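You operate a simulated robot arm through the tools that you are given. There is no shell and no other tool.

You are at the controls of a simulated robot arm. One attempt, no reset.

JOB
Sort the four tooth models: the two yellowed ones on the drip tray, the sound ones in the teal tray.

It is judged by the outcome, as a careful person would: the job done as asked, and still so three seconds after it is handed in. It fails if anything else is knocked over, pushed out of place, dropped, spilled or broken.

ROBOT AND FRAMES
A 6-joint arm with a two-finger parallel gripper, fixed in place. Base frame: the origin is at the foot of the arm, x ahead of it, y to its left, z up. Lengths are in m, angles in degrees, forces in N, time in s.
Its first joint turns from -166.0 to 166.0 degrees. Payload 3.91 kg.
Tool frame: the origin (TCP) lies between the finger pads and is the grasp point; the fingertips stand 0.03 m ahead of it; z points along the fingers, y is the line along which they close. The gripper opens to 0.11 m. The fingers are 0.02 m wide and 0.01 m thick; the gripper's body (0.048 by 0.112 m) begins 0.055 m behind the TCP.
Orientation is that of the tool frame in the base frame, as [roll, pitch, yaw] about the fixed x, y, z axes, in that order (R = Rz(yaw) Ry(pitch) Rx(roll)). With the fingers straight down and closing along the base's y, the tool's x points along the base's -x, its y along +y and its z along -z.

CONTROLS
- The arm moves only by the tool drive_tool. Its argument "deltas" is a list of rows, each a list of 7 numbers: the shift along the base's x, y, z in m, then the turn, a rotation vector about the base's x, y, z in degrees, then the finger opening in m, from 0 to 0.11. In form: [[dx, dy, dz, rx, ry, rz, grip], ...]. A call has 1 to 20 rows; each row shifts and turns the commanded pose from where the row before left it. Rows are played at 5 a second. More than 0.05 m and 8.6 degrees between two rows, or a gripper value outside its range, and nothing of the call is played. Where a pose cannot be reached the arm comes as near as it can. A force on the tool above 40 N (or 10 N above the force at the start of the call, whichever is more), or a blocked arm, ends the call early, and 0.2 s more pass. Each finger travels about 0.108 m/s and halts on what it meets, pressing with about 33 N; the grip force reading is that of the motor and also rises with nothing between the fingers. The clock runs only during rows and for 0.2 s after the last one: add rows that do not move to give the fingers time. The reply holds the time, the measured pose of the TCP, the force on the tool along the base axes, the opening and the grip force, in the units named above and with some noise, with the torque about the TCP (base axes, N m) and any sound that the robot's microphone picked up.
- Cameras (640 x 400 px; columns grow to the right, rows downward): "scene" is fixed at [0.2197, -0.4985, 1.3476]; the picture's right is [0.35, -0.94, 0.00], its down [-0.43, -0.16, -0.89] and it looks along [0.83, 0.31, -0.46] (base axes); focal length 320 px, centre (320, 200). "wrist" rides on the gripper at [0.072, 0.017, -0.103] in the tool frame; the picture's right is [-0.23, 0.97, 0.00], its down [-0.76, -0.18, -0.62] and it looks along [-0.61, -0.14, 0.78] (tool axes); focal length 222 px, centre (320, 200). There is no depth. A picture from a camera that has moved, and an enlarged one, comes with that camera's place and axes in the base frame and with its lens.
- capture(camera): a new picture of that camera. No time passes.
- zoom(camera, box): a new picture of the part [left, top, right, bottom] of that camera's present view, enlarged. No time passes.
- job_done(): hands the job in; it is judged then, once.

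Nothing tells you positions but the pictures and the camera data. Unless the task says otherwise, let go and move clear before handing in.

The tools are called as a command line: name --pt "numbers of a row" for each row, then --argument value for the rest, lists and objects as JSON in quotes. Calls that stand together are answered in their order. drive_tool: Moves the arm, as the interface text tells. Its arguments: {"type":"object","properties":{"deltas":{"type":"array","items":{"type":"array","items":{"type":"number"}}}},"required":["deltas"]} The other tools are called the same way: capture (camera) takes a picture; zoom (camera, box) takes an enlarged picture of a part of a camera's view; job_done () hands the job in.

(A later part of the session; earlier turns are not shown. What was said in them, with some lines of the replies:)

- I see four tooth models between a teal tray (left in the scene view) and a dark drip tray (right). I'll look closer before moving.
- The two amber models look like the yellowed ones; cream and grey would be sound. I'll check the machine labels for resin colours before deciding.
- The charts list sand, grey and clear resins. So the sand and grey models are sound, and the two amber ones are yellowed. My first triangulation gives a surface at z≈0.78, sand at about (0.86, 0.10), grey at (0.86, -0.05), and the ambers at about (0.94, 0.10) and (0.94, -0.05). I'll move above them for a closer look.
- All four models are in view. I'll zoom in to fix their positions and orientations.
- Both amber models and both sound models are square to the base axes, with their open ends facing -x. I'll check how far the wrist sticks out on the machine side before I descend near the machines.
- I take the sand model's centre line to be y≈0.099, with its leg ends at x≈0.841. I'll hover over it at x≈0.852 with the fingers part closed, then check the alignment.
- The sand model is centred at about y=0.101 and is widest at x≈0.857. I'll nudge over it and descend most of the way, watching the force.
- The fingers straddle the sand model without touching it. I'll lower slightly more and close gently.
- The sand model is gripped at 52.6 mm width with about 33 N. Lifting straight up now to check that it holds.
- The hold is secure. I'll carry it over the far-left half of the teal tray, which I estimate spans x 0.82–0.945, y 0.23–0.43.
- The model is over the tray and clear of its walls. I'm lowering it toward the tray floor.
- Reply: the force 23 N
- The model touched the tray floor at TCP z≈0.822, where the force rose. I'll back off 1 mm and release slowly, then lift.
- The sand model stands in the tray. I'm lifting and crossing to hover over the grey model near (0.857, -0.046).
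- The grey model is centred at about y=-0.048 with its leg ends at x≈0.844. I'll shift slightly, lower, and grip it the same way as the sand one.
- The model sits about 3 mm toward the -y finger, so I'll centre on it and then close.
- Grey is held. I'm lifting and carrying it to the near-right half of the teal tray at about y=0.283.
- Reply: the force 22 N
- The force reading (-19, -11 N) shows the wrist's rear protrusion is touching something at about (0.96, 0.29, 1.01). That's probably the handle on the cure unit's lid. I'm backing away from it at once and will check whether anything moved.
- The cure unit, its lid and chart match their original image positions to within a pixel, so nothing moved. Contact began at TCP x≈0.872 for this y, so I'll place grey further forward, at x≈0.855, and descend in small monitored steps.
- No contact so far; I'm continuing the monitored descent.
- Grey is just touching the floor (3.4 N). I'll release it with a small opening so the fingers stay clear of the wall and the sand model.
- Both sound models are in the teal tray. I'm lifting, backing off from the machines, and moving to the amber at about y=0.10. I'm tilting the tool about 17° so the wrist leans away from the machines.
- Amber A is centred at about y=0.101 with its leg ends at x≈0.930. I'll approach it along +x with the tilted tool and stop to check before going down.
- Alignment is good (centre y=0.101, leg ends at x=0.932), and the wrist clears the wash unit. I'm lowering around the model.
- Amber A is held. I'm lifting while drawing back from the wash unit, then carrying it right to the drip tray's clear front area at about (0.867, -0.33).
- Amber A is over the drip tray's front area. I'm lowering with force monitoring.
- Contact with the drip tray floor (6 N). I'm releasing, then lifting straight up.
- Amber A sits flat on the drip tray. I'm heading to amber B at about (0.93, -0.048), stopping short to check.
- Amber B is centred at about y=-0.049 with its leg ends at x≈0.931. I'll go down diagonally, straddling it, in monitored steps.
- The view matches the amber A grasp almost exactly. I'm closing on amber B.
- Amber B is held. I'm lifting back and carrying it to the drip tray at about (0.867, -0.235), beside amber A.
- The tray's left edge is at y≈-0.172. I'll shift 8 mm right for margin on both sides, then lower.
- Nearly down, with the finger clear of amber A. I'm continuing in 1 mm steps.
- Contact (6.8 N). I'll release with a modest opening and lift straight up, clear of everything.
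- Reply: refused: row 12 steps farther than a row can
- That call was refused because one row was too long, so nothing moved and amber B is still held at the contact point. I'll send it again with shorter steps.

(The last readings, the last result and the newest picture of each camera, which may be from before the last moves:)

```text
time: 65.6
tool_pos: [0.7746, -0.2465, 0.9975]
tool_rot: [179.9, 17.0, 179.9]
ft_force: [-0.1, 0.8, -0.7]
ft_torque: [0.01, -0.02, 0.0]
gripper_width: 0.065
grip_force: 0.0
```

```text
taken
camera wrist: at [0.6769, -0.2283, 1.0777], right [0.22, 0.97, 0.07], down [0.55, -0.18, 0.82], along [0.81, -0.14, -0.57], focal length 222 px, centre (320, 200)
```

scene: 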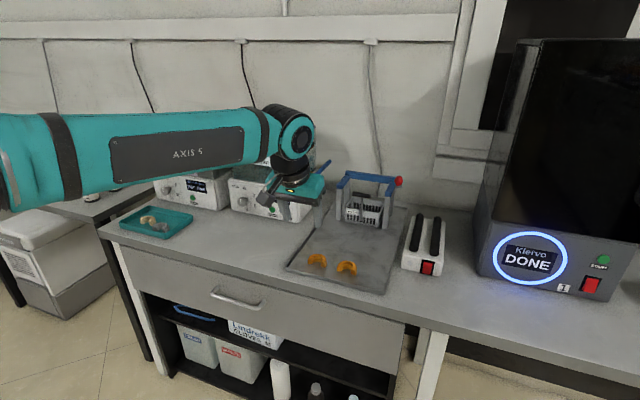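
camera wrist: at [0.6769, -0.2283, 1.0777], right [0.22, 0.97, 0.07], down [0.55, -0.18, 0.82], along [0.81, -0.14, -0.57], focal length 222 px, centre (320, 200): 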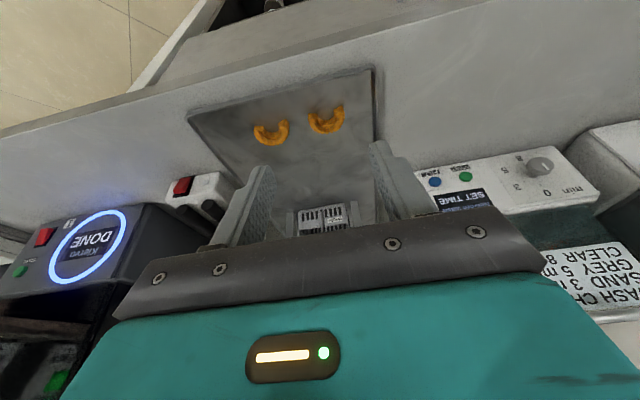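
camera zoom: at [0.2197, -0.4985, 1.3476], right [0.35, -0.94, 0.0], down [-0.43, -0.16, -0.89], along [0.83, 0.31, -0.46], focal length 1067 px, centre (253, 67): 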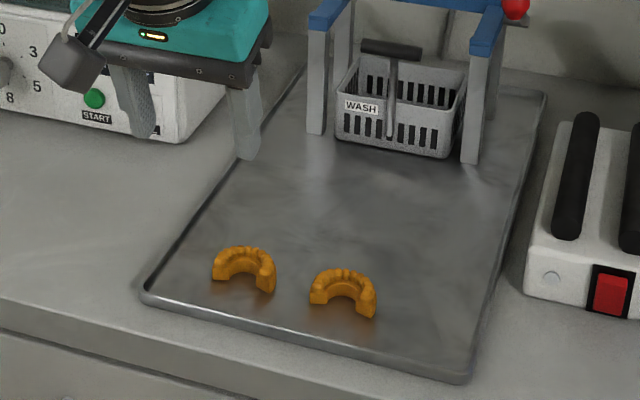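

Both amber models stand on the drip tray, and the arm is clear. I'll look once more at the teal tray and the machines before handing in.

zoom --camera "scene" --box '[110, 190, 210, 250]'

zoom --camera "scene" --box '[100, 100, 340, 240]'

```text
6.40 times, centred on (160, 220) of scene
camera zoom: at [0.2197, -0.4985, 1.3476], right [0.35, -0.94, 0.0], down [-0.43, -0.16, -0.89], along [0.83, 0.31, -0.46], focal length 2049 px, centre (1344, 72)
```

zoom: 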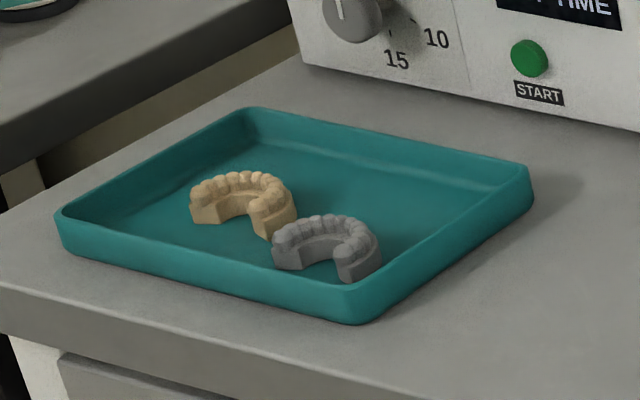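

```text
2.67 times, centred on (220, 170) of scene
camera zoom: at [0.2197, -0.4985, 1.3476], right [0.35, -0.94, 0.0], down [-0.43, -0.16, -0.89], along [0.83, 0.31, -0.46], focal length 854 px, centre (587, 280)
```

zoom: 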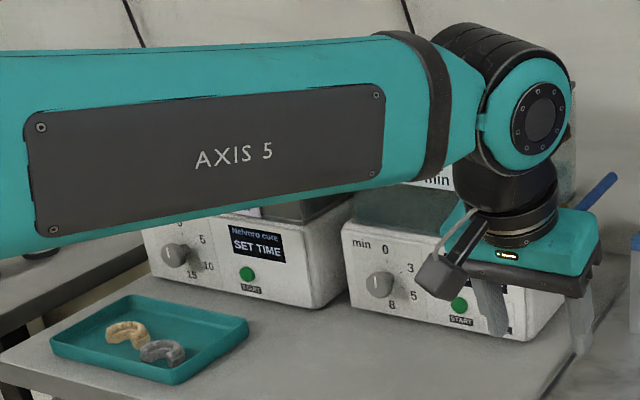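

The sand and grey models stand flat in the teal tray, and the two yellowed ones are on the drip tray. The trays and machines are where they were, and the gripper is empty and clear, so I'm handing in.

job_done

```text
The job is handed in.
```

All four tooth models are sorted: the two yellowed (amber) ones are on the drip tray, and the sound sand and grey ones are in the teal tray. I took sand and grey as sound because both colours are on the wash and cure charts, and amber isn't.

While I was carrying the grey model, the back of the wrist touched something by the cure unit, probably its lid handle, with about 20 N. I backed off straight away. The unit, lid and chart had not visibly moved in the pictures afterwards.

In the last pictures, all four models stood flat, the trays and machines were where they started, and the gripper was empty and clear. I handed the job in then, but no result has come back yet.
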